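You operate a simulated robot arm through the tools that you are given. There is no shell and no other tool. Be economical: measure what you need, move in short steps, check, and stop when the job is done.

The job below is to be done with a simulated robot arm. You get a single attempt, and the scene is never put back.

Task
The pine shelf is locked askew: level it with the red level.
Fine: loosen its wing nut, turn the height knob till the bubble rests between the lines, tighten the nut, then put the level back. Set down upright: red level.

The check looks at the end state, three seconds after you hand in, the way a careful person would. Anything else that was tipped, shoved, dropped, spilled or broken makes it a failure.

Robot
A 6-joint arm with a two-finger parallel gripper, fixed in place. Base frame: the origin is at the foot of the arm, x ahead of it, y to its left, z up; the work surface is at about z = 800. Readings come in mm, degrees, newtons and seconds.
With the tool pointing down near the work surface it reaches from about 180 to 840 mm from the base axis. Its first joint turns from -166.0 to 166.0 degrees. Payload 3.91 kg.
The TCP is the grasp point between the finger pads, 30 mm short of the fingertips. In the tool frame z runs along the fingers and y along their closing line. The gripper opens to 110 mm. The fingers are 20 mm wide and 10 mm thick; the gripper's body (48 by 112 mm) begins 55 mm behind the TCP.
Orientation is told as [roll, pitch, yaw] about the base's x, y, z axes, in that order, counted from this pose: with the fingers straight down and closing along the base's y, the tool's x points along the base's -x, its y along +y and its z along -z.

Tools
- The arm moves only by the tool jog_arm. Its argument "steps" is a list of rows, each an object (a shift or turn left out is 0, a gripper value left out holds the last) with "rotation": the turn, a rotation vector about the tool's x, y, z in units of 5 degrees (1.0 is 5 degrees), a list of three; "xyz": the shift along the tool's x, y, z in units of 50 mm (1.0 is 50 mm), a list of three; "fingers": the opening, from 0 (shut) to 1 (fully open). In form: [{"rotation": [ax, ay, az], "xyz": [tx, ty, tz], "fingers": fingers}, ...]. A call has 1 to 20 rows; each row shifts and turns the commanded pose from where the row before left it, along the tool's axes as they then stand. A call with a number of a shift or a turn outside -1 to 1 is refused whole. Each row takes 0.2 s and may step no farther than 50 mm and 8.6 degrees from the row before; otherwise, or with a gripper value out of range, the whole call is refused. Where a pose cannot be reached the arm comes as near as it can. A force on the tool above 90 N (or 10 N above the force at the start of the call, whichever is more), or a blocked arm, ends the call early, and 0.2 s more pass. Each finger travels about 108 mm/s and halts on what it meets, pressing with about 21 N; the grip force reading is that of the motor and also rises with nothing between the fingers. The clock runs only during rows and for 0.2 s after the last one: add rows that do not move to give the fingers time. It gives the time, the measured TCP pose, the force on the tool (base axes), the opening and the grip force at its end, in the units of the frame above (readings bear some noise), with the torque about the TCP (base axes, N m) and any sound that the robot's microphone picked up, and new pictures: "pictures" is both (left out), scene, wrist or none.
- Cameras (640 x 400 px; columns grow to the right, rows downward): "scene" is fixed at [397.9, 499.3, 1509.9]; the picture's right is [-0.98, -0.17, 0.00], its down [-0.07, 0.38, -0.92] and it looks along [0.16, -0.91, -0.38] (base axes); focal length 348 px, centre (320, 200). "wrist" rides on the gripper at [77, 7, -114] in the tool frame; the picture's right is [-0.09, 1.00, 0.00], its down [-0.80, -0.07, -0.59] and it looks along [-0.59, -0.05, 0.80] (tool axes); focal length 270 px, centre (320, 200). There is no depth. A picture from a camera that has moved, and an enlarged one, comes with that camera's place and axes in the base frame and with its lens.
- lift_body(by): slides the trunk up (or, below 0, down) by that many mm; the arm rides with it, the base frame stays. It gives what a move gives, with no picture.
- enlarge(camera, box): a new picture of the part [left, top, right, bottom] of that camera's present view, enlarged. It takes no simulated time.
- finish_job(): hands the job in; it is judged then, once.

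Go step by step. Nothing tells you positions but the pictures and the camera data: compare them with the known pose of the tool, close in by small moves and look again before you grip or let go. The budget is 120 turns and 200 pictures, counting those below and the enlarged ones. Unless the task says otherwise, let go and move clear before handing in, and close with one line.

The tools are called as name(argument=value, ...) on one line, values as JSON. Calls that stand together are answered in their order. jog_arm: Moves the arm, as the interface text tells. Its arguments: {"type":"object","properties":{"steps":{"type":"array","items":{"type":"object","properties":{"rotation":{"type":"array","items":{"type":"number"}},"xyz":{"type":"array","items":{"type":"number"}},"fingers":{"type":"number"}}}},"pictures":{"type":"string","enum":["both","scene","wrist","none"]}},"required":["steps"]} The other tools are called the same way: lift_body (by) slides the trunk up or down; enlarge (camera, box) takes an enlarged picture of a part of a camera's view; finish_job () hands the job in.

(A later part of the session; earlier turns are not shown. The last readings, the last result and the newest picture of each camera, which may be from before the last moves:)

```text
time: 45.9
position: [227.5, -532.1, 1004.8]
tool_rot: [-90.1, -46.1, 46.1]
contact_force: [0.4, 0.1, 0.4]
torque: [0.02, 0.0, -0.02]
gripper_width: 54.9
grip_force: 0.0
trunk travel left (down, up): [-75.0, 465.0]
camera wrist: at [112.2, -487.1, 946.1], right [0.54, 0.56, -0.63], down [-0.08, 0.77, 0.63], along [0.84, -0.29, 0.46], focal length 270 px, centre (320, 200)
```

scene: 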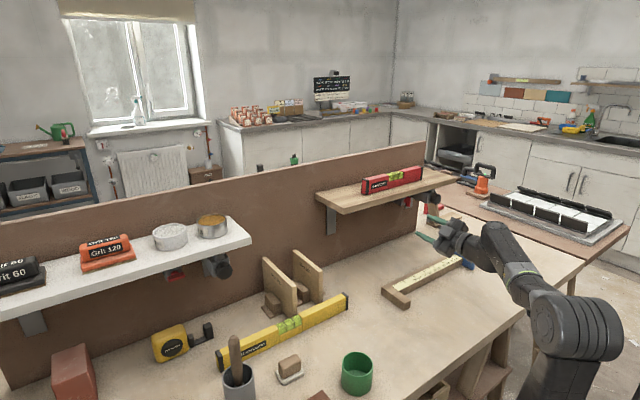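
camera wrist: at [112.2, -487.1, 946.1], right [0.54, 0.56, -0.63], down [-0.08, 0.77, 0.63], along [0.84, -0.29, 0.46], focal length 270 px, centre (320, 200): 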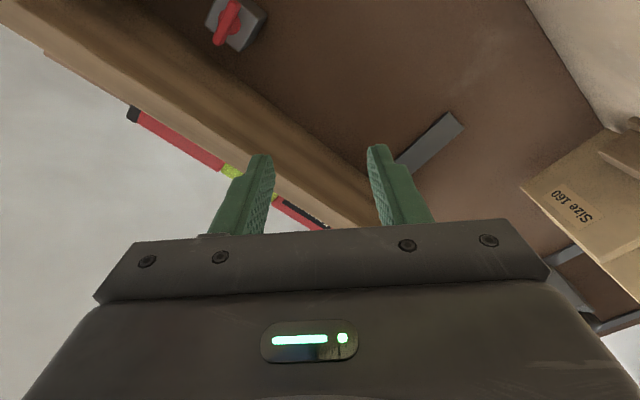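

The wing nut is visible ahead, near (288,-736,1008). I'll finish the roll so the fingers close horizontally, and shift right until I'm in front of it.

jog_arm(steps=[{"rotation": [0, 0, 1]}, {"rotation": [0, 0, 1]}, {"rotation": [0, 0, 1]}, {"rotation": [0, 0, 1]}, {"rotation": [0, 0, 1]}, {"rotation": [0, 0, 1]}, {"rotation": [0, 0, 1]}, {"rotation": [0, 0, 1]}, {"rotation": [0, 0, 1]}, {"xyz": [0, -0.7, 0]}, {"xyz": [0, -0.8, 0]}, {"xyz": [0, -0.7, 0]}, {}])

enlarge(camera="wrist", box=[200, 0, 440, 150])

```text
time: 48.7
position: [151.8, -610.1, 1000.6]
tool_rot: [92.1, -88.9, -136.0]
contact_force: [-0.1, -0.4, 0.3]
torque: [0.01, 0.01, 0.03]
gripper_width: 54.8
grip_force: 0.0
trunk travel left (down, up): [-75.0, 465.0]
camera wrist: at [74.8, -524.9, 925.1], right [0.69, 0.72, 0.11], down [-0.49, 0.35, 0.8], along [0.54, -0.6, 0.59], focal length 270 px, centre (320, 200)
```

scene: 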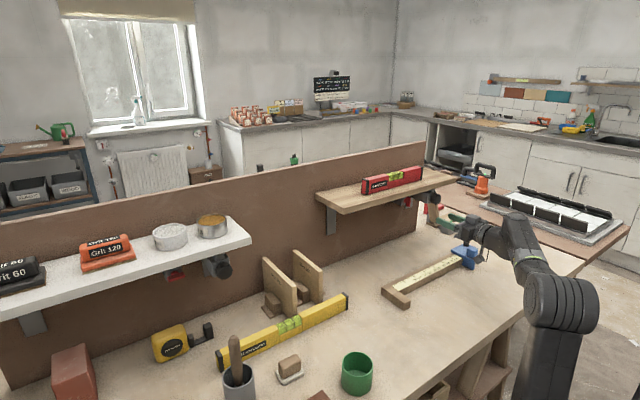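
wrist: 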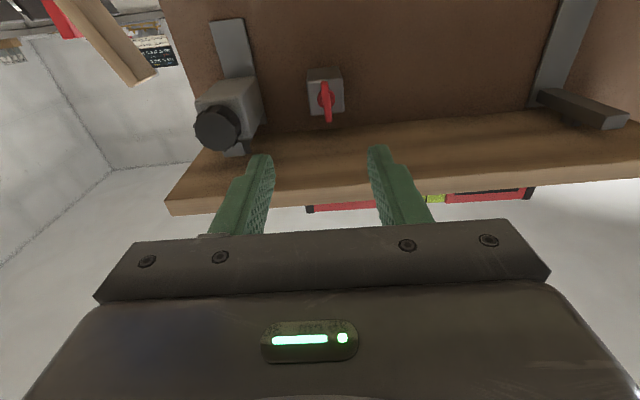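

```text
2.67 times, centred on (320, 75) of wrist
camera zoom: at [74.8, -524.9, 925.1], right [0.69, 0.72, 0.11], down [-0.49, 0.35, 0.8], along [0.54, -0.6, 0.59], focal length 721 px, centre (320, 533)
```

zoom: 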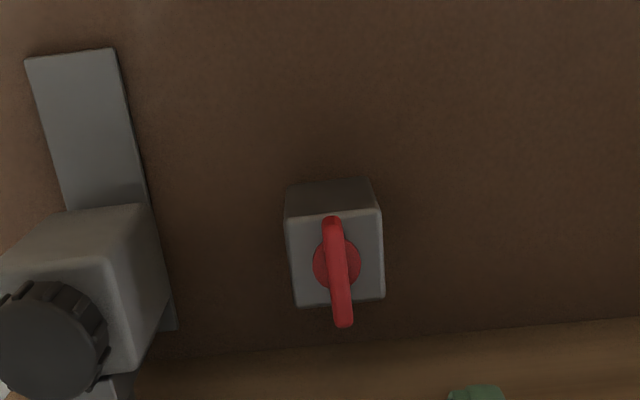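

I see the wing clearly: a thin vertical blade at about (284,-727,1012). I'll align with it and advance partway.

jog_arm(steps=[{"xyz": [-0.22, 0.12, 0], "rotation": [0, 0, -0.2]}, {"xyz": [0, 0, 0.7]}, {"xyz": [0, 0, 0.8]}, {"xyz": [0, 0, 0.6]}, {}])

enlarge(camera="wrist", box=[200, 50, 440, 200])

enlarge(camera="scene", box=[385, 180, 481, 240])

```text
time: 49.9
position: [231.5, -680.0, 1012.6]
tool_rot: [102.8, -89.8, -146.5]
contact_force: [0.8, -0.3, -0.6]
torque: [0.02, 0.0, 0.01]
gripper_width: 55.1
grip_force: 0.1
trunk travel left (down, up): [-75.0, 465.0]
camera wrist: at [153.8, -595.3, 936.6], right [0.69, 0.72, 0.09], down [-0.48, 0.36, 0.8], along [0.54, -0.6, 0.59], focal length 270 px, centre (320, 200)
```

scene: 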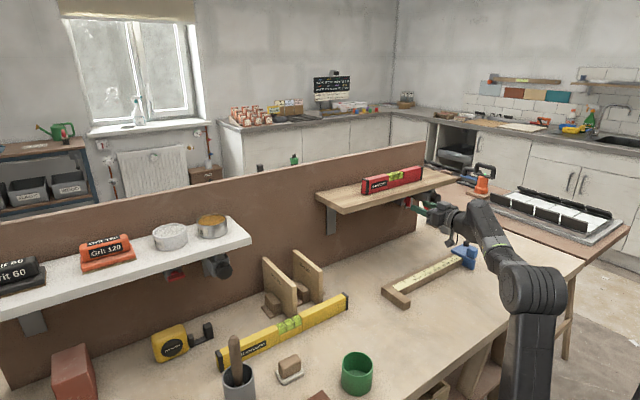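
wrist: 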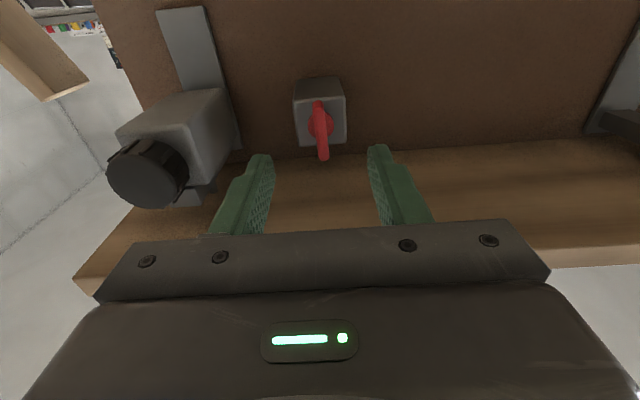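

```text
2.67 times, centred on (320, 125) of wrist
camera zoom: at [153.8, -595.3, 936.6], right [0.69, 0.72, 0.09], down [-0.48, 0.36, 0.8], along [0.54, -0.6, 0.59], focal length 721 px, centre (320, 400)
```

zoom: 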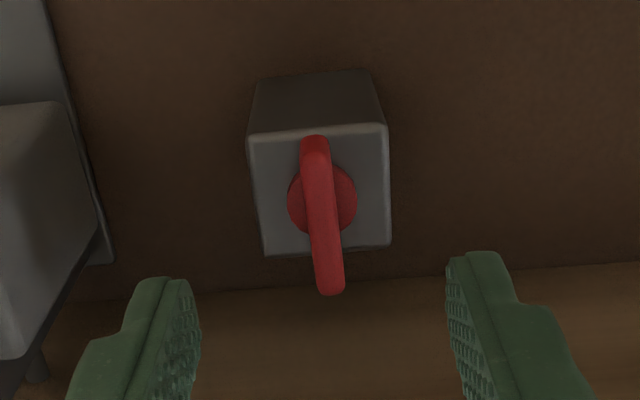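

```text
6.67 times, centred on (433, 210) of scene
camera zoom: at [397.9, 499.3, 1509.9], right [-0.98, -0.17, 0.0], down [-0.07, 0.38, -0.92], along [0.16, -0.91, -0.38], focal length 2316 px, centre (-433, 133)
```

zoom: 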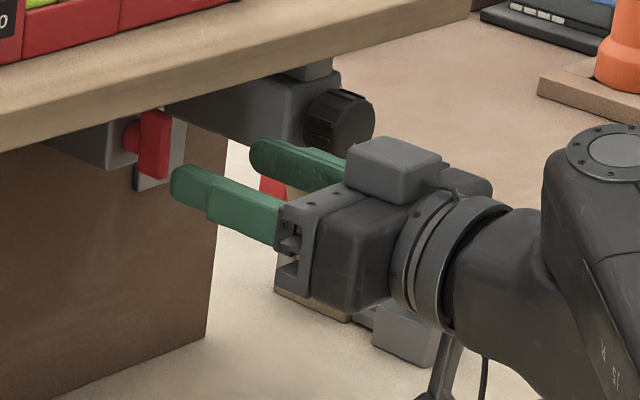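

Aligned laterally and in height; box face is near f≈729, so about 54 mm remain. I'll advance 42 mm and check clearance to the shelf edge.

jog_arm(steps=[{"xyz": [0, 0, 0.4]}, {"xyz": [0, 0, 0.44]}, {}])

enlarge(camera="wrist", box=[200, 70, 440, 220])

enlarge(camera="scene", box=[385, 180, 481, 240])

```text
time: 50.7
position: [260.4, -707.4, 1014.1]
tool_rot: [107.8, -89.9, -151.6]
contact_force: [-0.2, -1.0, 0.5]
torque: [0.0, 0.03, 0.02]
gripper_width: 55.2
grip_force: 0.0
trunk travel left (down, up): [-75.0, 465.0]
camera wrist: at [183.3, -623.5, 937.8], right [0.69, 0.72, 0.09], down [-0.48, 0.36, 0.8], along [0.54, -0.6, 0.59], focal length 270 px, centre (320, 200)
```

scene: 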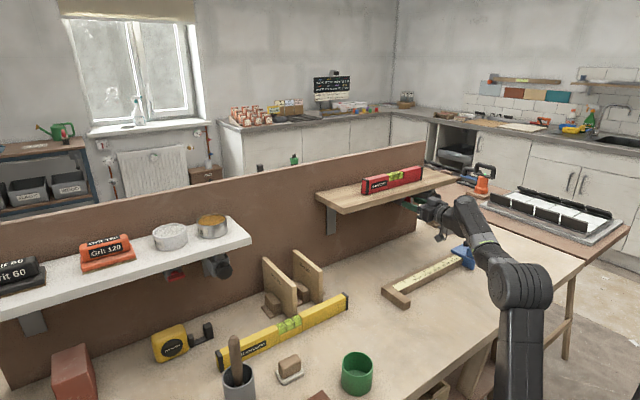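
wrist: 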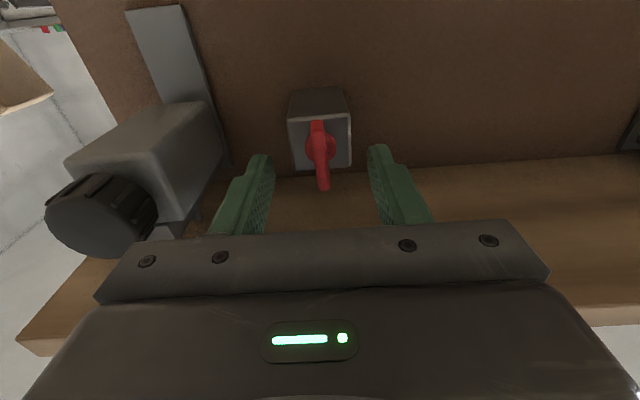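

```text
2.67 times, centred on (320, 145) of wrist
camera zoom: at [183.3, -623.5, 937.8], right [0.69, 0.72, 0.09], down [-0.48, 0.36, 0.8], along [0.54, -0.6, 0.59], focal length 721 px, centre (320, 347)
```

zoom: 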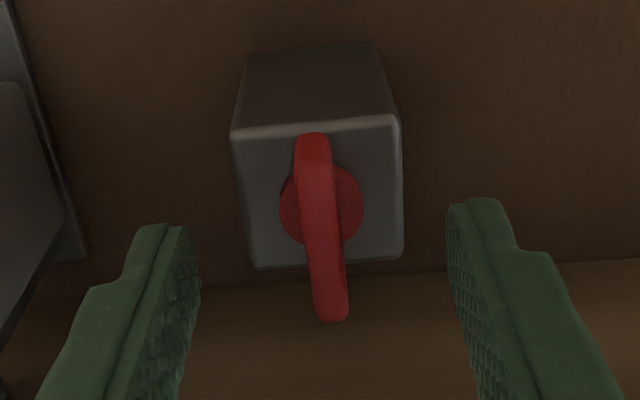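

```text
6.67 times, centred on (433, 210) of scene
camera zoom: at [397.9, 499.3, 1509.9], right [-0.98, -0.17, 0.0], down [-0.07, 0.38, -0.92], along [0.16, -0.91, -0.38], focal length 2316 px, centre (-433, 133)
```

zoom: 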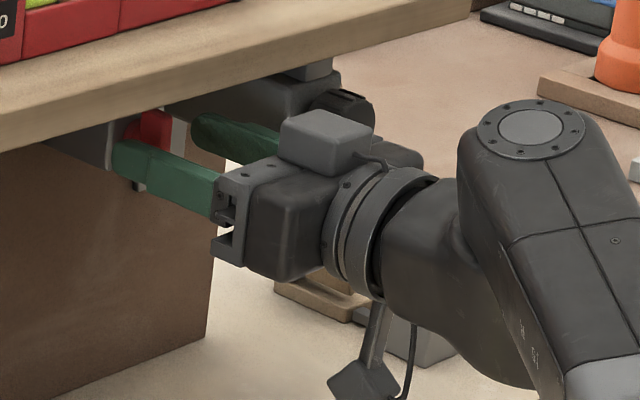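

Clear of the shelf. Advancing 13 mm more and closing gently on the wing.

jog_arm(steps=[{"xyz": [0.02, 0, 0.14]}, {"xyz": [0, 0, 0.12]}, {}, {"fingers": 0.25}, {"fingers": 0}, {}, {}])

enlarge(camera="wrist", box=[200, 70, 440, 220])

```text
time: 52.3
position: [270.7, -717.6, 1013.5]
tool_rot: [101.5, -89.7, -145.3]
contact_force: [1.1, 2.0, -1.2]
torque: [0.03, -0.01, -0.05]
gripper_width: 19.5
grip_force: 44.8
trunk travel left (down, up): [-75.0, 465.0]
camera wrist: at [193.7, -632.9, 937.2], right [0.69, 0.72, 0.09], down [-0.48, 0.36, 0.8], along [0.54, -0.6, 0.59], focal length 270 px, centre (320, 200)
```

scene: 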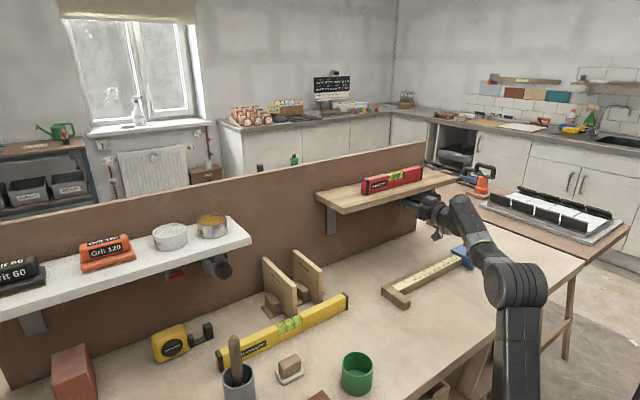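
wrist: 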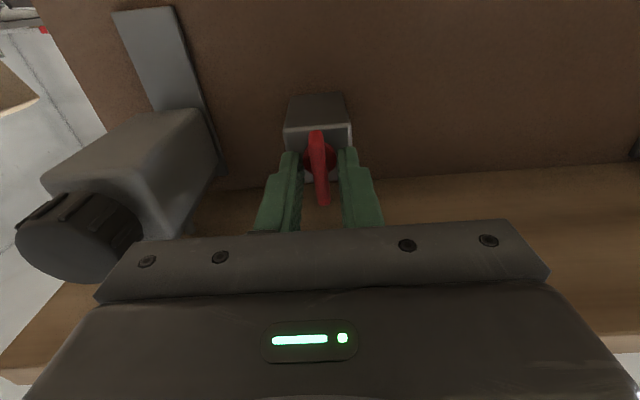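

```text
2.67 times, centred on (320, 145) of wrist
camera zoom: at [193.7, -632.9, 937.2], right [0.69, 0.72, 0.09], down [-0.48, 0.36, 0.8], along [0.54, -0.6, 0.59], focal length 721 px, centre (320, 347)
```

zoom: 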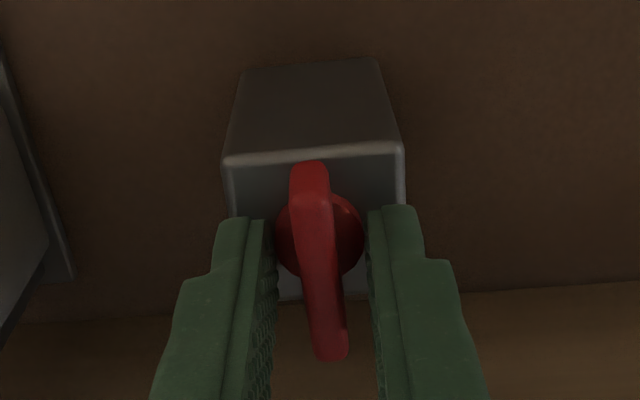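

The tips landed on the round hub (19.5 mm). I'll open a little, back off 9 mm so the tips hold only the blade, and re-close.

jog_arm(steps=[{"fingers": 0.3}, {"xyz": [0, 0, -0.18]}, {}, {"fingers": 0}, {}, {}], pictures="none")

enlarge(camera="wrist", box=[200, 70, 440, 220])

```text
time: 53.7
position: [264.5, -711.0, 1012.8]
tool_rot: [116.7, -89.9, -160.7]
contact_force: [2.3, 5.9, 0.1]
torque: [0.17, 0.13, -0.55]
gripper_width: 8.0
grip_force: 45.6
trunk travel left (down, up): [-75.0, 465.0]
```

```text
2.67 times, centred on (320, 145) of wrist
camera zoom: at [187.2, -626.4, 938.0], right [0.69, 0.72, 0.09], down [-0.48, 0.36, 0.8], along [0.54, -0.59, 0.59], focal length 721 px, centre (320, 347)
```

zoom: 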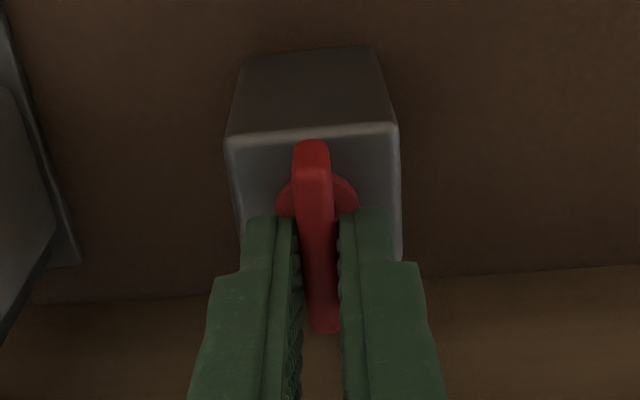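

Now gripping the blade (8 mm). I'll turn it counter-clockwise 20° and watch torque and sound.

jog_arm(steps=[{"xyz": [0, 0.02, 0], "rotation": [0, 0, -0.5]}, {"rotation": [0, 0, -0.5]}, {"rotation": [0, 0, -1]}, {"rotation": [0, 0, -1]}, {"rotation": [0, 0, -1]}, {}], pictures="none")

enlarge(camera="wrist", box=[200, 70, 440, 220])

```text
time: 55.1
position: [265.1, -711.2, 1013.4]
tool_rot: [-90.2, -70.1, 46.3]
contact_force: [-4.3, 11.4, -4.3]
torque: [0.3, 0.29, -0.67]
gripper_width: 8.0
grip_force: 45.7
trunk travel left (down, up): [-75.0, 465.0]
```

```text
2.67 times, centred on (320, 145) of wrist
camera zoom: at [169.3, -645.0, 940.1], right [0.67, 0.7, -0.26], down [-0.29, 0.56, 0.78], along [0.69, -0.45, 0.58], focal length 721 px, centre (320, 347)
```

zoom: 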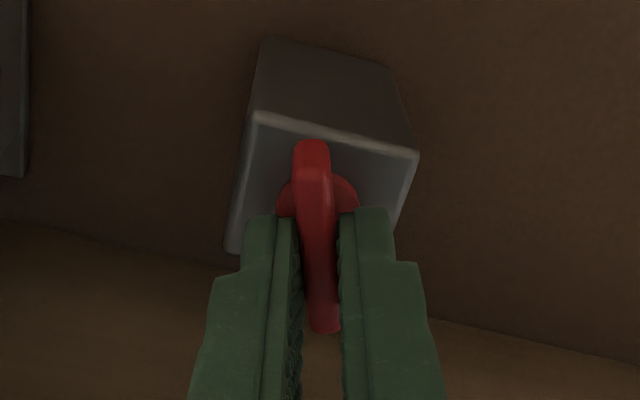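

The wing is turning with the gripper. I'll continue counter-clockwise another 40°, easing back slightly.

jog_arm(steps=[{"xyz": [0, 0, -0.02], "rotation": [0, 0, -1]}, {"rotation": [0, 0, -1]}, {"rotation": [0, 0, -1]}, {"rotation": [0, 0, -1]}, {"rotation": [0, 0, -1]}, {"rotation": [0, 0, -1]}, {"rotation": [0, 0, -1]}, {"rotation": [0, 0, -1]}, {}], pictures="scene")

enlarge(camera="wrist", box=[200, 70, 440, 220])

enlarge(camera="scene", box=[370, 155, 482, 225])

```text
time: 57.1
position: [267.4, -709.1, 1013.6]
tool_rot: [-90.0, -30.1, 46.2]
contact_force: [3.8, 15.6, -13.1]
torque: [0.1, -0.01, -0.49]
gripper_width: 8.0
grip_force: 45.0
trunk travel left (down, up): [-75.0, 465.0]
```

scene: 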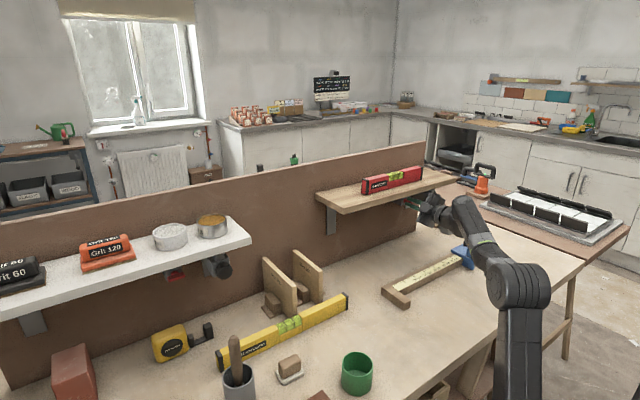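

```text
2.67 times, centred on (320, 145) of wrist
camera zoom: at [140.1, -675.5, 969.5], right [0.4, 0.42, -0.82], down [0.03, 0.89, 0.46], along [0.92, -0.2, 0.34], focal length 721 px, centre (320, 347)
```

zoom: 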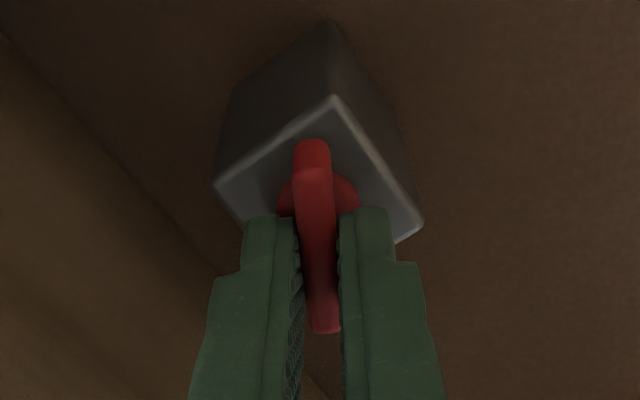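

```text
5.71 times, centred on (426, 190) of scene
camera zoom: at [397.9, 499.3, 1509.9], right [-0.98, -0.17, 0.0], down [-0.07, 0.38, -0.92], along [0.16, -0.91, -0.38], focal length 1986 px, centre (-286, 257)
```

zoom: 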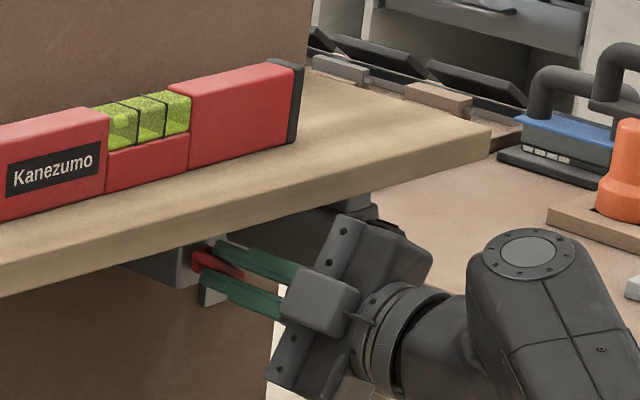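

Still turning smoothly. I'll re-centre slightly and turn another 40°.

jog_arm(steps=[{"xyz": [0, 0.04, -0.01], "rotation": [0, 0, -1]}, {"rotation": [0, 0, -1]}, {"rotation": [0, 0, -1]}, {"rotation": [0, 0, -1]}, {"rotation": [0, 0, -1]}, {"rotation": [0, 0, -1]}, {"rotation": [0, 0, -1]}, {"rotation": [0, 0, -1]}, {}], pictures="none")

enlarge(camera="wrist", box=[200, 70, 440, 220])

```text
time: 59.1
position: [265.1, -708.3, 1011.7]
tool_rot: [-90.0, 10.0, 46.1]
contact_force: [8.1, -0.8, -4.1]
torque: [0.82, -0.71, 0.66]
gripper_width: 10.9
grip_force: 44.9
trunk travel left (down, up): [-75.0, 465.0]
```

```text
2.67 times, centred on (320, 145) of wrist
camera zoom: at [130.4, -685.5, 1018.9], right [-0.06, -0.06, -1.0], down [0.13, 0.99, -0.07], along [0.99, -0.13, -0.05], focal length 721 px, centre (320, 347)
```

zoom: 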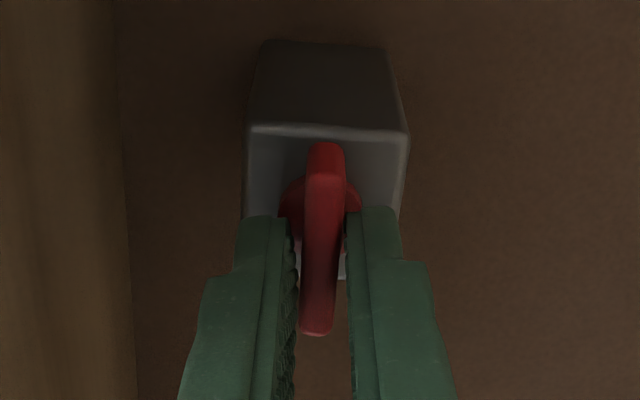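

The wing hit its stop at a quarter turn, so the nut is loose. I'll relax, open, and back away, then check the shelf.

jog_arm(steps=[{"rotation": [0, 0, 1]}, {"rotation": [0, 0, 1]}, {"fingers": 0.4}, {"fingers": 0.5}, {"xyz": [0, 0, -0.4]}, {"xyz": [0, 0, -0.8]}, {"xyz": [0, 0, -0.8]}, {}])

enlarge(camera="scene", box=[370, 155, 482, 225])

```text
time: 60.9
position: [191.4, -639.0, 1010.8]
tool_rot: [-90.1, -0.1, 46.1]
contact_force: [0.0, 0.2, 0.2]
torque: [0.0, 0.0, -0.03]
gripper_width: 55.0
grip_force: 0.0
trunk travel left (down, up): [-75.0, 465.0]
camera wrist: at [56.3, -615.1, 1004.5], right [0.06, 0.07, -1.0], down [0.13, 0.99, 0.07], along [0.99, -0.13, 0.05], focal length 270 px, centre (320, 200)
```

scene: 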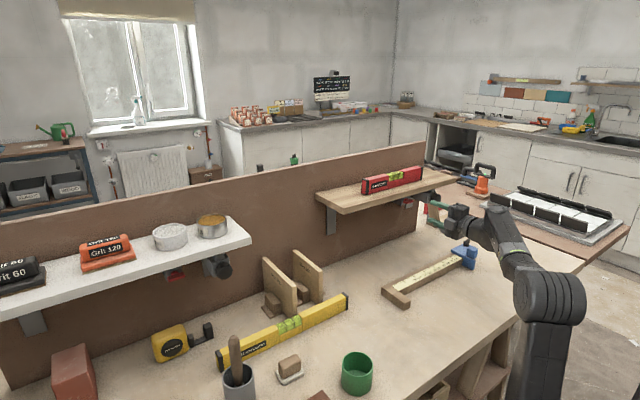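
wrist: 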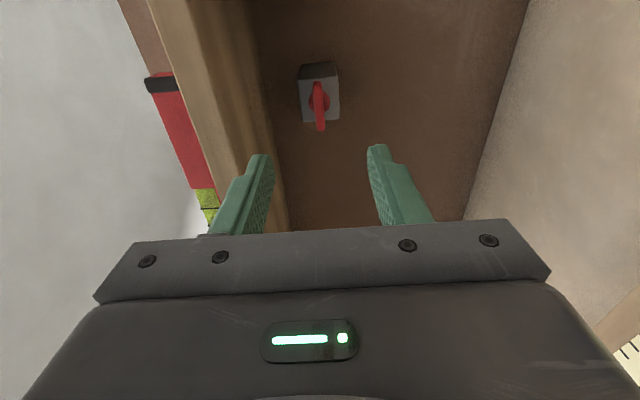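

```text
5.71 times, centred on (426, 190) of scene
camera zoom: at [397.9, 499.3, 1509.9], right [-0.98, -0.17, 0.0], down [-0.07, 0.38, -0.92], along [0.16, -0.91, -0.38], focal length 1986 px, centre (-286, 257)
```

zoom: 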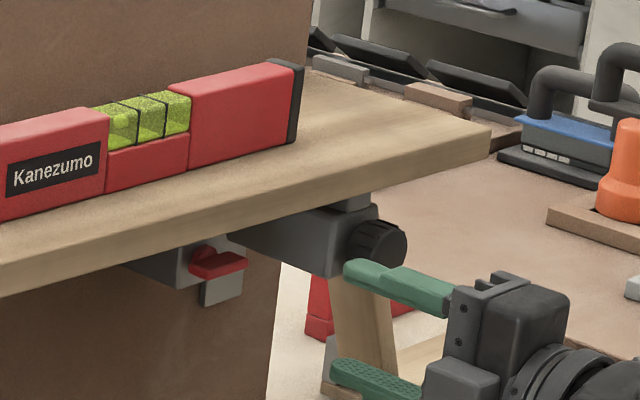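

The wing is horizontal now and the shelf holds. Next I'll move about 102 mm right, in front of the knob (approx (175,-764,1012)), and look again.

jog_arm(steps=[{"xyz": [0.6, 0, -0.4], "fingers": 0.6}, {"xyz": [0.8, 0, 0]}, {"xyz": [0.64, -0.03, 0]}, {}])

enlarge(camera="scene", box=[400, 170, 496, 230])

enlarge(camera="wrist", box=[200, 50, 440, 200])

```text
time: 61.9
position: [109.2, -700.0, 1012.3]
tool_rot: [-90.1, -0.2, 46.3]
contact_force: [-0.3, -1.0, 0.4]
torque: [0.01, 0.02, -0.02]
gripper_width: 66.1
grip_force: 0.0
trunk travel left (down, up): [-75.0, 465.0]
camera wrist: at [-27.5, -675.7, 1006.5], right [0.06, 0.07, -1.0], down [0.13, 0.99, 0.07], along [0.99, -0.13, 0.05], focal length 270 px, centre (320, 200)
```

scene: 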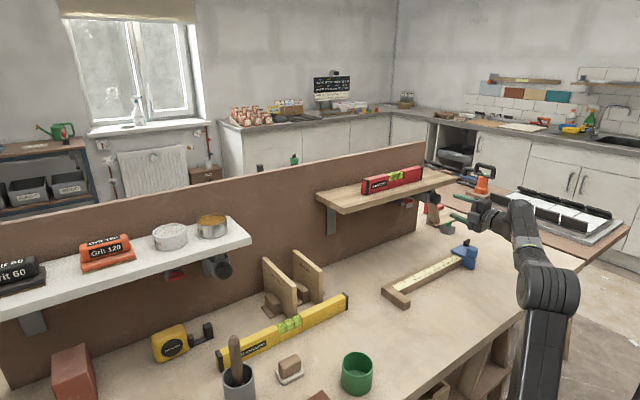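
wrist: 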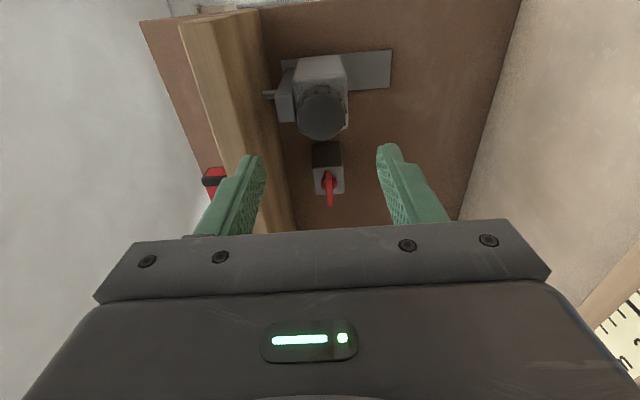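

```text
6.67 times, centred on (448, 200) of scene
camera zoom: at [397.9, 499.3, 1509.9], right [-0.98, -0.17, 0.0], down [-0.07, 0.38, -0.92], along [0.16, -0.91, -0.38], focal length 2316 px, centre (-533, 200)
```

zoom: 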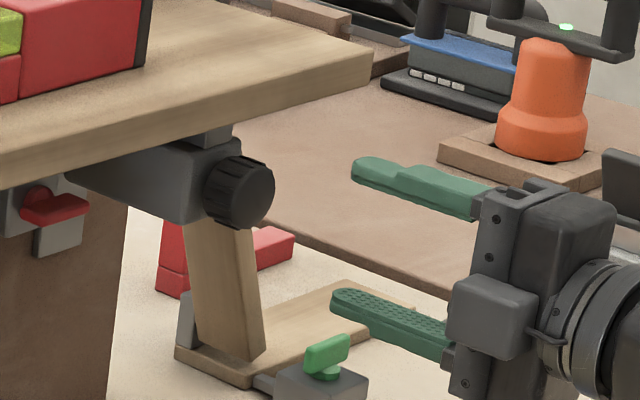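

```text
2.67 times, centred on (320, 125) of wrist
camera zoom: at [-27.5, -675.7, 1006.5], right [0.06, 0.07, -1.0], down [0.13, 0.99, 0.07], along [0.99, -0.13, 0.05], focal length 721 px, centre (320, 400)
```

zoom: 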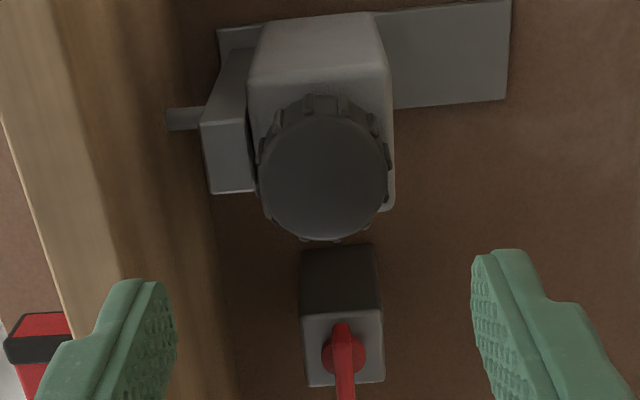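

The knob face is nearly centred: I need about 5 mm right and 1.5 mm down. I'll advance 55 mm and recheck.

jog_arm(steps=[{"xyz": [0.1, 0.03, 0.3]}, {"xyz": [0, 0, 0.5]}, {"xyz": [0, 0, 0.3]}, {}])

enlarge(camera="scene", box=[400, 170, 496, 230])

enlarge(camera="wrist", box=[200, 50, 440, 200])

```text
time: 62.9
position: [143.3, -740.3, 1010.6]
tool_rot: [-90.1, -0.3, 46.2]
contact_force: [0.7, -1.1, -1.1]
torque: [0.02, -0.01, -0.01]
gripper_width: 66.1
grip_force: 0.0
trunk travel left (down, up): [-75.0, 465.0]
camera wrist: at [8.4, -717.4, 1005.5], right [0.06, 0.07, -1.0], down [0.13, 0.99, 0.07], along [0.99, -0.13, 0.05], focal length 270 px, centre (320, 200)
```

scene: 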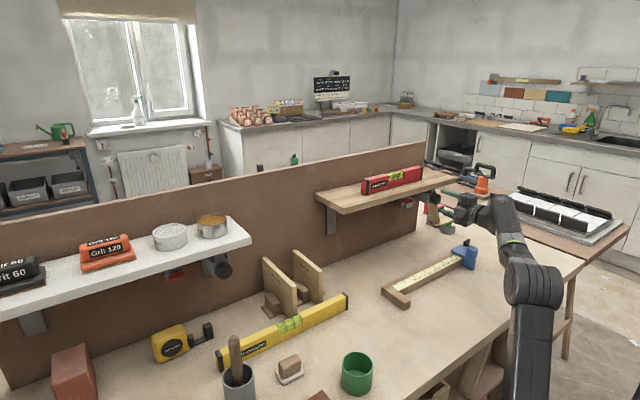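
wrist: 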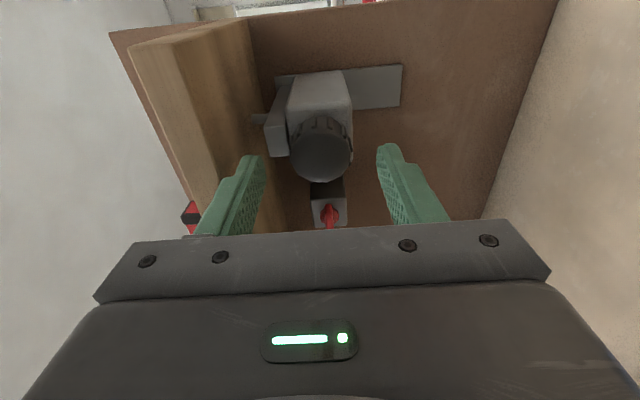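

```text
6.67 times, centred on (448, 200) of scene
camera zoom: at [397.9, 499.3, 1509.9], right [-0.98, -0.17, 0.0], down [-0.07, 0.38, -0.92], along [0.16, -0.91, -0.38], focal length 2316 px, centre (-533, 200)
```

zoom: 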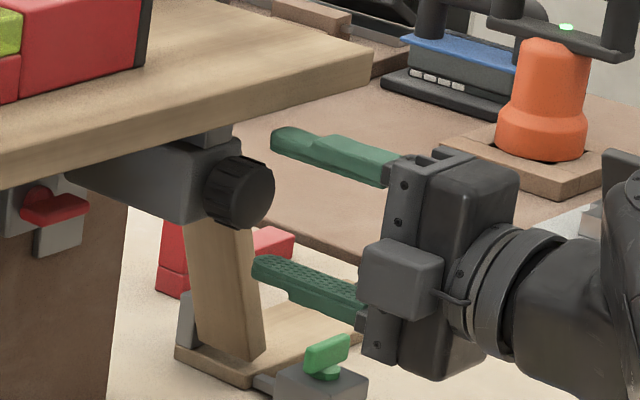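

```text
2.67 times, centred on (320, 125) of wrist
camera zoom: at [8.4, -717.4, 1005.5], right [0.06, 0.07, -1.0], down [0.13, 0.99, 0.07], along [0.99, -0.13, 0.05], focal length 721 px, centre (320, 400)
```

zoom: 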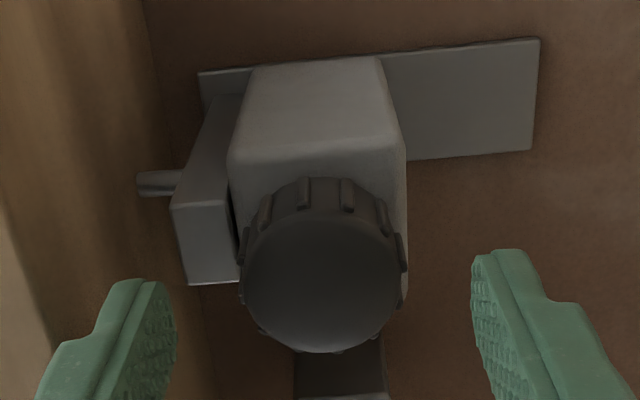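

Well aligned on the knob. Advancing 25 mm and closing on it.

jog_arm(steps=[{"xyz": [0, 0.02, 0.25]}, {"xyz": [0, 0, 0.25]}, {}, {"fingers": 0.3}, {"fingers": 0.2}, {"fingers": 0.2}, {}], pictures="none")

enlarge(camera="scene", box=[400, 170, 496, 230])

enlarge(camera="wrist", box=[200, 70, 440, 220])

```text
time: 64.5
position: [162.9, -757.5, 1010.0]
tool_rot: [-90.0, -0.1, 46.1]
contact_force: [3.5, -8.1, 8.4]
torque: [-0.17, -0.21, -0.21]
gripper_width: 37.4
grip_force: 45.2
trunk travel left (down, up): [-75.0, 465.0]
```

```text
6.67 times, centred on (448, 200) of scene
camera zoom: at [397.9, 499.3, 1509.9], right [-0.98, -0.17, 0.0], down [-0.07, 0.38, -0.92], along [0.16, -0.91, -0.38], focal length 2316 px, centre (-533, 200)
```

zoom: 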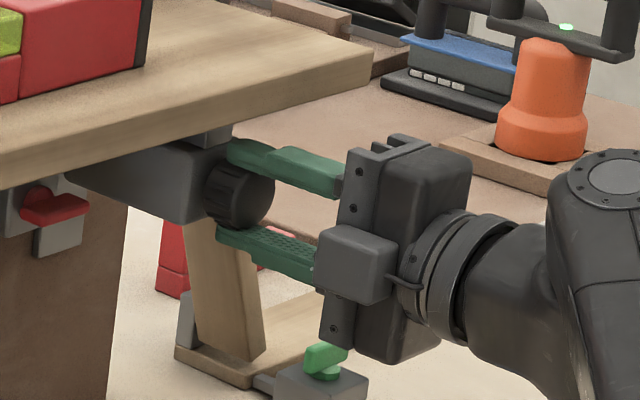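

```text
2.67 times, centred on (320, 145) of wrist
camera zoom: at [27.8, -734.3, 1005.1], right [0.06, 0.06, -1.0], down [0.13, 0.99, 0.07], along [0.99, -0.13, 0.06], focal length 721 px, centre (320, 347)
```

zoom: 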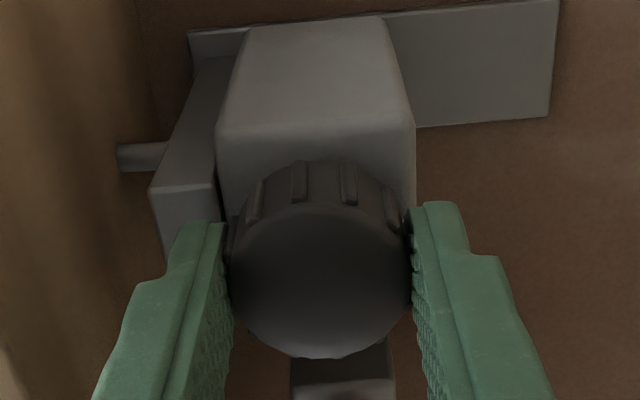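

Knob gripped (37 mm). I'll turn it clockwise 45° as a trial and watch the bubble.

jog_arm(steps=[{"xyz": [0, -0.02, 0], "rotation": [0, 0, 0.5]}, {"rotation": [0, 0, 0.5]}, {"rotation": [0, 0, 1]}, {"rotation": [0, 0, 1]}, {"rotation": [0, 0, 1]}, {"rotation": [0, 0, 1]}, {"rotation": [0, 0, 1]}, {"rotation": [0, 0, 1]}, {"rotation": [0, 0, 1]}, {"rotation": [0, 0, 1]}, {}], pictures="none")

enlarge(camera="scene", box=[400, 170, 496, 230])

enlarge(camera="scene", box=[376, 160, 424, 190])

```text
time: 66.9
position: [163.6, -758.1, 1011.3]
tool_rot: [-90.0, -45.2, 46.2]
contact_force: [6.9, -1.7, 4.0]
torque: [-0.3, -0.34, 0.49]
gripper_width: 37.0
grip_force: 45.0
trunk travel left (down, up): [-75.0, 465.0]
```

```text
6.67 times, centred on (448, 200) of scene
camera zoom: at [397.9, 499.3, 1509.9], right [-0.98, -0.17, 0.0], down [-0.07, 0.38, -0.92], along [0.16, -0.91, -0.38], focal length 2316 px, centre (-533, 200)
```

zoom: 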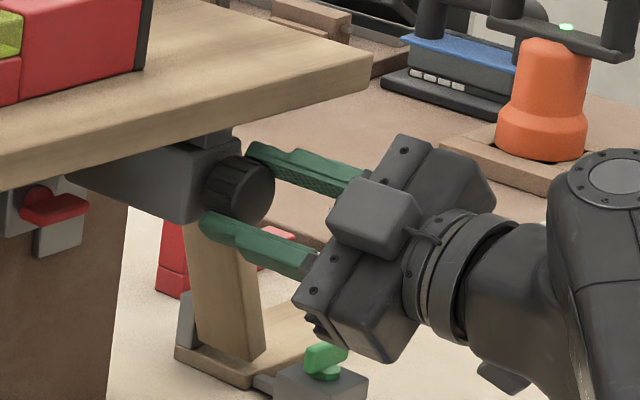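

```text
13.33 times, centred on (400, 175) of scene
camera zoom: at [397.9, 499.3, 1509.9], right [-0.98, -0.17, 0.0], down [-0.07, 0.38, -0.92], along [0.16, -0.91, -0.38], focal length 4633 px, centre (-747, 533)
```

zoom: 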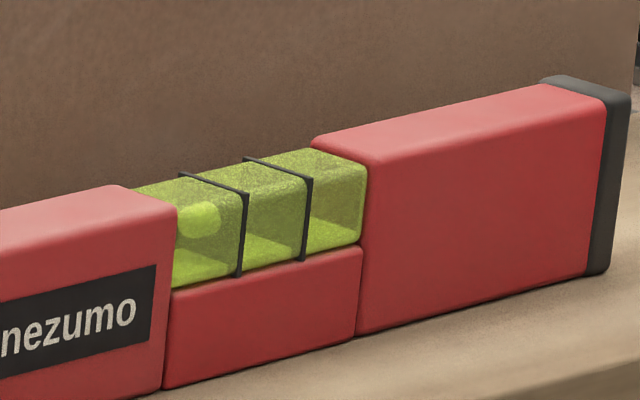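

Clockwise lowers the right end, so I need counter-clockwise. I'll turn 100° counter-clockwise and recheck.

jog_arm(steps=[{"rotation": [0, 0, -1]}, {"rotation": [0, 0, -1]}, {"rotation": [0, 0, -1]}, {"rotation": [0, 0, -1]}, {"rotation": [0, 0, -1]}, {"rotation": [0, 0, -1]}, {"rotation": [0, 0, -1]}, {"rotation": [0, 0, -1]}, {"rotation": [0, 0, -1]}, {"rotation": [0, 0, -1]}, {"rotation": [0, 0, -1]}, {"rotation": [0, 0, -1]}, {"rotation": [0, 0, -1]}, {"rotation": [0, 0, -1]}, {"rotation": [0, 0, -1]}, {"rotation": [0, 0, -1]}, {"rotation": [0, 0, -1]}, {"rotation": [0, 0, -1]}, {"rotation": [0, 0, -1]}, {"rotation": [0, 0, -1]}], pictures="none")

jog_arm(steps=[{"rotation": [0, 0, -1]}, {"rotation": [0, 0, -1]}, {"rotation": [0, 0, -1]}, {"rotation": [0, 0, -1]}, {"rotation": [0, 0, -1]}, {"rotation": [0, 0, -1]}, {"rotation": [0, 0, -1]}, {"rotation": [0, 0, -1]}, {"rotation": [0, 0, -1]}, {}], pictures="none")

enlarge(camera="scene", box=[376, 160, 424, 190])

enlarge(camera="scene", box=[400, 170, 496, 230])

```text
time: 69.8
position: [158.2, -773.6, 1016.3]
tool_rot: [-88.0, 19.3, 47.0]
contact_force: [-14.3, 34.5, -17.3]
torque: [-0.93, -0.05, -0.04]
gripper_width: 36.2
grip_force: 45.2
out of reach, approached as far as the arm can: row 12, 13, 14
trunk travel left (down, up): [-75.0, 465.0]
stopped in row 14: the force on the tool passed its limit at 110 N (the readings are from after the stop); the commanded pose is now the measured one
```

```text
time: 70.1
position: [158.2, -775.0, 1018.5]
tool_rot: [-86.8, 21.4, 48.0]
contact_force: [-25.9, 54.8, -14.4]
torque: [-1.18, 0.26, 1.09]
gripper_width: 34.8
grip_force: 12.9
out of reach, approached as far as the arm can: row 1
trunk travel left (down, up): [-75.0, 465.0]
stopped in row 1: the force on the tool passed its limit at 130 N (the readings are from after the stop); the commanded pose is now the measured one
```

```text
13.33 times, centred on (400, 175) of scene
camera zoom: at [397.9, 499.3, 1509.9], right [-0.98, -0.17, 0.0], down [-0.07, 0.38, -0.92], along [0.16, -0.91, -0.38], focal length 4633 px, centre (-747, 533)
```

zoom: 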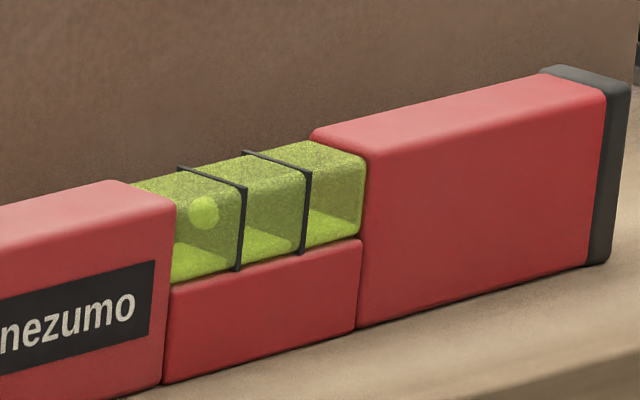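

```text
6.67 times, centred on (448, 200) of scene
camera zoom: at [397.9, 499.3, 1509.9], right [-0.98, -0.17, 0.0], down [-0.07, 0.38, -0.92], along [0.16, -0.91, -0.38], focal length 2316 px, centre (-533, 200)
```

zoom: 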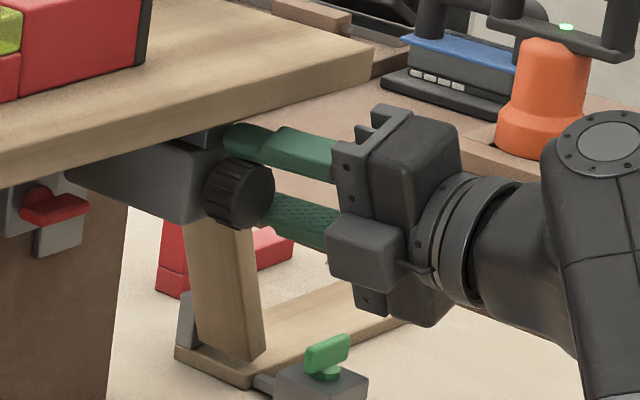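

The wrist reached its roll limit near +10° and slid off, so strokes must run from a far clockwise start up to 0°. I'll open, retreat, and re-square the tool.

jog_arm(steps=[{"fingers": 0.5}, {"fingers": 0.6}, {"fingers": 0.6}, {"xyz": [0, 0, -0.3]}, {"xyz": [0, 0, -0.5]}, {"rotation": [0, 0, 1]}, {"rotation": [0, 0, 1]}, {"rotation": [0, 0, 1]}, {"rotation": [0, 0, 1]}, {"rotation": [0, 0, 0.28]}, {}])

enlarge(camera="wrist", box=[200, 70, 440, 220])

```text
time: 70.6
position: [154.6, -777.7, 1009.5]
tool_rot: [-85.8, 21.0, 48.4]
contact_force: [-31.7, 59.7, -27.3]
torque: [-1.61, -0.32, 1.19]
gripper_width: 55.0
grip_force: 0.2
trunk travel left (down, up): [-75.0, 465.0]
stopped in row 2: the force on the tool passed its limit at 100 N (the readings are from after the stop); the commanded pose is now the measured one
camera wrist: at [21.3, -754.0, 1040.2], right [-0.24, -0.16, -0.96], down [0.09, 0.98, -0.18], along [0.97, -0.13, -0.22], focal length 270 px, centre (320, 200)
```

scene: 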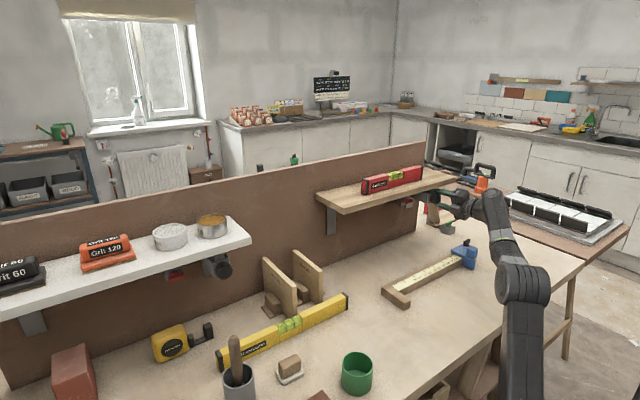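
wrist: 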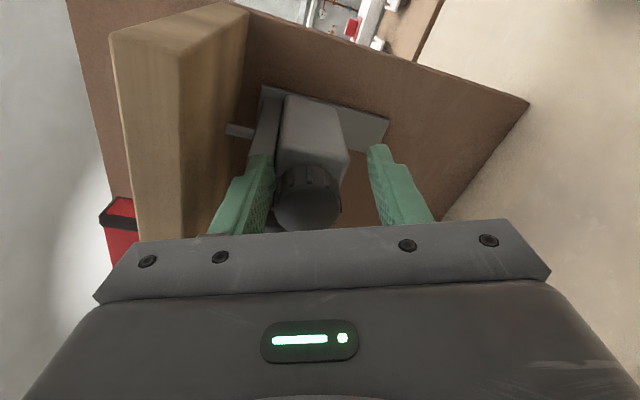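

```text
2.67 times, centred on (320, 145) of wrist
camera zoom: at [21.3, -754.0, 1040.2], right [-0.24, -0.16, -0.96], down [0.09, 0.98, -0.18], along [0.97, -0.13, -0.22], focal length 721 px, centre (320, 347)
```

zoom: 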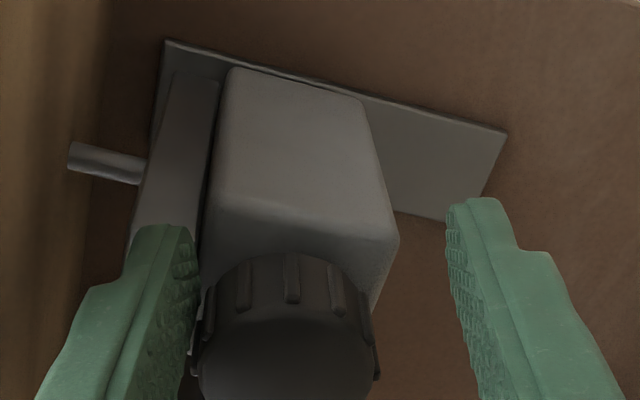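

The open upper finger presses on the housing; I'll just retreat straight back.

jog_arm(steps=[{"xyz": [0, 0, -0.1]}, {"xyz": [0, 0, -0.2]}, {"xyz": [0, 0, -0.4]}, {"xyz": [0, 0, -0.4]}, {}], pictures="none")

enlarge(camera="scene", box=[376, 160, 496, 235])

```text
time: 71.8
position: [121.0, -755.3, 1029.2]
tool_rot: [-85.8, 20.8, 48.3]
contact_force: [-0.6, 0.4, -2.2]
torque: [0.01, 0.02, 0.0]
gripper_width: 65.1
grip_force: 0.0
out of reach, approached as far as the arm can: row 2, 3, 4
trunk travel left (down, up): [-75.0, 465.0]
```

```text
5.33 times, centred on (436, 198) of scene
camera zoom: at [397.9, 499.3, 1509.9], right [-0.98, -0.17, 0.0], down [-0.07, 0.38, -0.92], along [0.16, -0.91, -0.38], focal length 1853 px, centre (-299, 213)
```

zoom: 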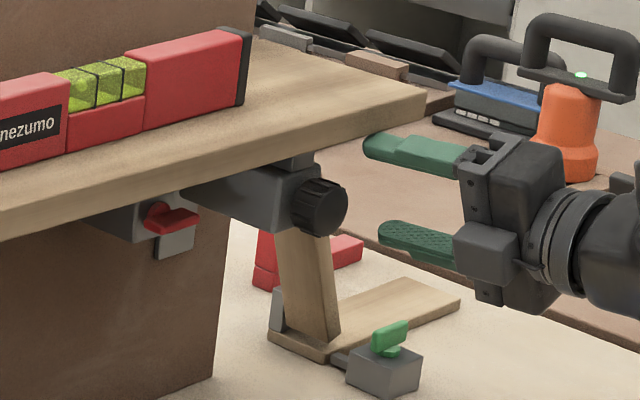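

All clear and nothing disturbed. I'll re-square the tool to φ=0, then roll clockwise to start a long stroke.

jog_arm(steps=[{"rotation": [0, 0, 1]}, {"rotation": [0, 0, 1]}, {"rotation": [0, 0, 1]}, {"rotation": [0, 0, 1]}, {"rotation": [0, 0, 0.16]}, {"rotation": [0.84, 0.42, 0]}, {}], pictures="none")

```text
time: 73.4
position: [121.5, -757.1, 1028.0]
tool_rot: [-90.5, 0.2, 44.8]
contact_force: [2.7, -0.6, -4.1]
torque: [0.14, 0.15, 0.08]
gripper_width: 64.1
grip_force: 0.2
trunk travel left (down, up): [-75.0, 465.0]
```

jog_arm(steps=[{"xyz": [0, 0.2, -0.3]}, {"xyz": [0, 0.14, 0]}, {"rotation": [-0.1, -0.28, 0], "xyz": [-0.3, 0, 0]}, {"xyz": [-0.26, 0, 0]}, {}], pictures="none")

jog_arm(steps=[{"rotation": [0, 0, 1]}, {"rotation": [0, 0, 1]}, {"rotation": [0, 0, 1]}, {"rotation": [0, 0, 1]}, {"rotation": [0, 0, 1]}, {"rotation": [0, 0, 1]}, {"rotation": [0, 0, 1]}, {"rotation": [0, 0, 1]}, {"rotation": [0, 0, 1]}, {"rotation": [0, 0, 1]}, {"rotation": [0, 0, 1]}, {"rotation": [0, 0, 1]}, {"rotation": [0, 0, 1]}, {"rotation": [0, 0, 1]}, {"rotation": [0, 0, 1]}, {"rotation": [0, 0, 1]}, {"rotation": [0, 0, 1]}, {"rotation": [0, 0, 1]}, {}], pictures="none")

enlarge(camera="wrist", box=[200, 50, 440, 200])

```text
time: 74.6
position: [130.9, -724.0, 1011.9]
tool_rot: [-90.0, 0.3, 46.2]
contact_force: [-0.5, 0.4, 1.3]
torque: [0.02, 0.0, -0.01]
gripper_width: 65.6
grip_force: 0.1
trunk travel left (down, up): [-75.0, 465.0]
```

```text
time: 78.6
position: [131.0, -725.3, 1013.1]
tool_rot: [-99.7, -89.6, 55.8]
contact_force: [-0.2, 0.8, -0.8]
torque: [0.01, 0.06, 0.0]
gripper_width: 66.2
grip_force: 0.1
trunk travel left (down, up): [-75.0, 465.0]
```

```text
2.67 times, centred on (320, 125) of wrist
camera zoom: at [53.5, -641.0, 936.9], right [0.69, 0.72, 0.08], down [-0.48, 0.36, 0.8], along [0.55, -0.59, 0.59], focal length 721 px, centre (320, 400)
```

zoom: 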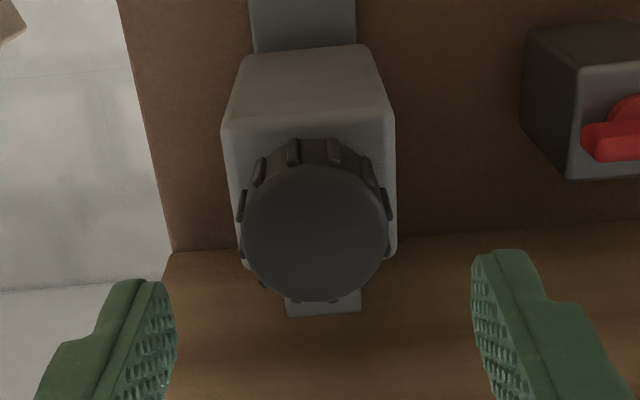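

Good, squared up. I'll roll another 80° clockwise to lengthen the stroke.

jog_arm(steps=[{"rotation": [0, 0, 1]}, {"rotation": [0, 0, 1]}, {"rotation": [0, 0, 1]}, {"rotation": [0, 0, 1]}, {"rotation": [0, 0, 1]}, {"rotation": [0, 0, 1]}, {"rotation": [0, 0, 1]}, {"rotation": [0, 0, 1]}, {"rotation": [0, 0, 1]}, {"rotation": [0, 0, 1]}, {"rotation": [0, 0, 1]}, {"rotation": [0, 0, 1]}, {"rotation": [0, 0, 1]}, {"rotation": [0, 0, 1]}, {"rotation": [0, 0, 1]}, {"rotation": [0, 0, 1]}, {}], pictures="scene")

enlarge(camera="wrist", box=[200, 50, 440, 200])

```text
time: 82.2
position: [131.0, -725.4, 1012.2]
tool_rot: [90.0, -10.4, -134.0]
contact_force: [-0.7, -0.7, -0.4]
torque: [0.0, -0.02, 0.0]
gripper_width: 66.4
grip_force: 0.2
trunk travel left (down, up): [-75.0, 465.0]
```

scene: 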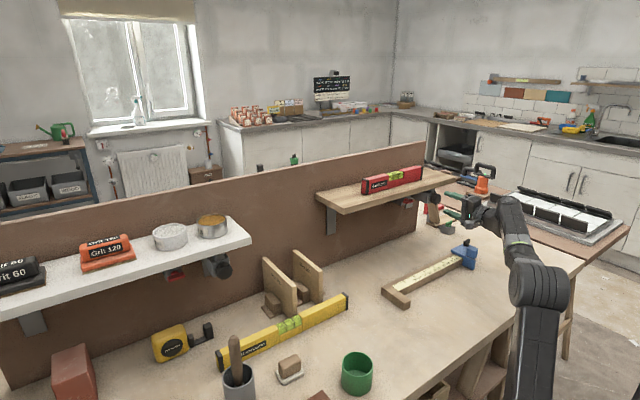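

```text
2.67 times, centred on (320, 125) of wrist
camera zoom: at [101.8, -590.1, 1006.5], right [0.06, 0.07, 1.0], down [-0.98, -0.17, 0.07], along [0.17, -0.98, 0.05], focal length 721 px, centre (320, 400)
```

zoom: 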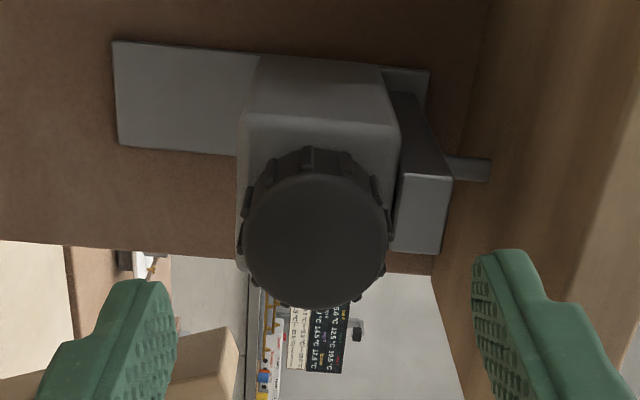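

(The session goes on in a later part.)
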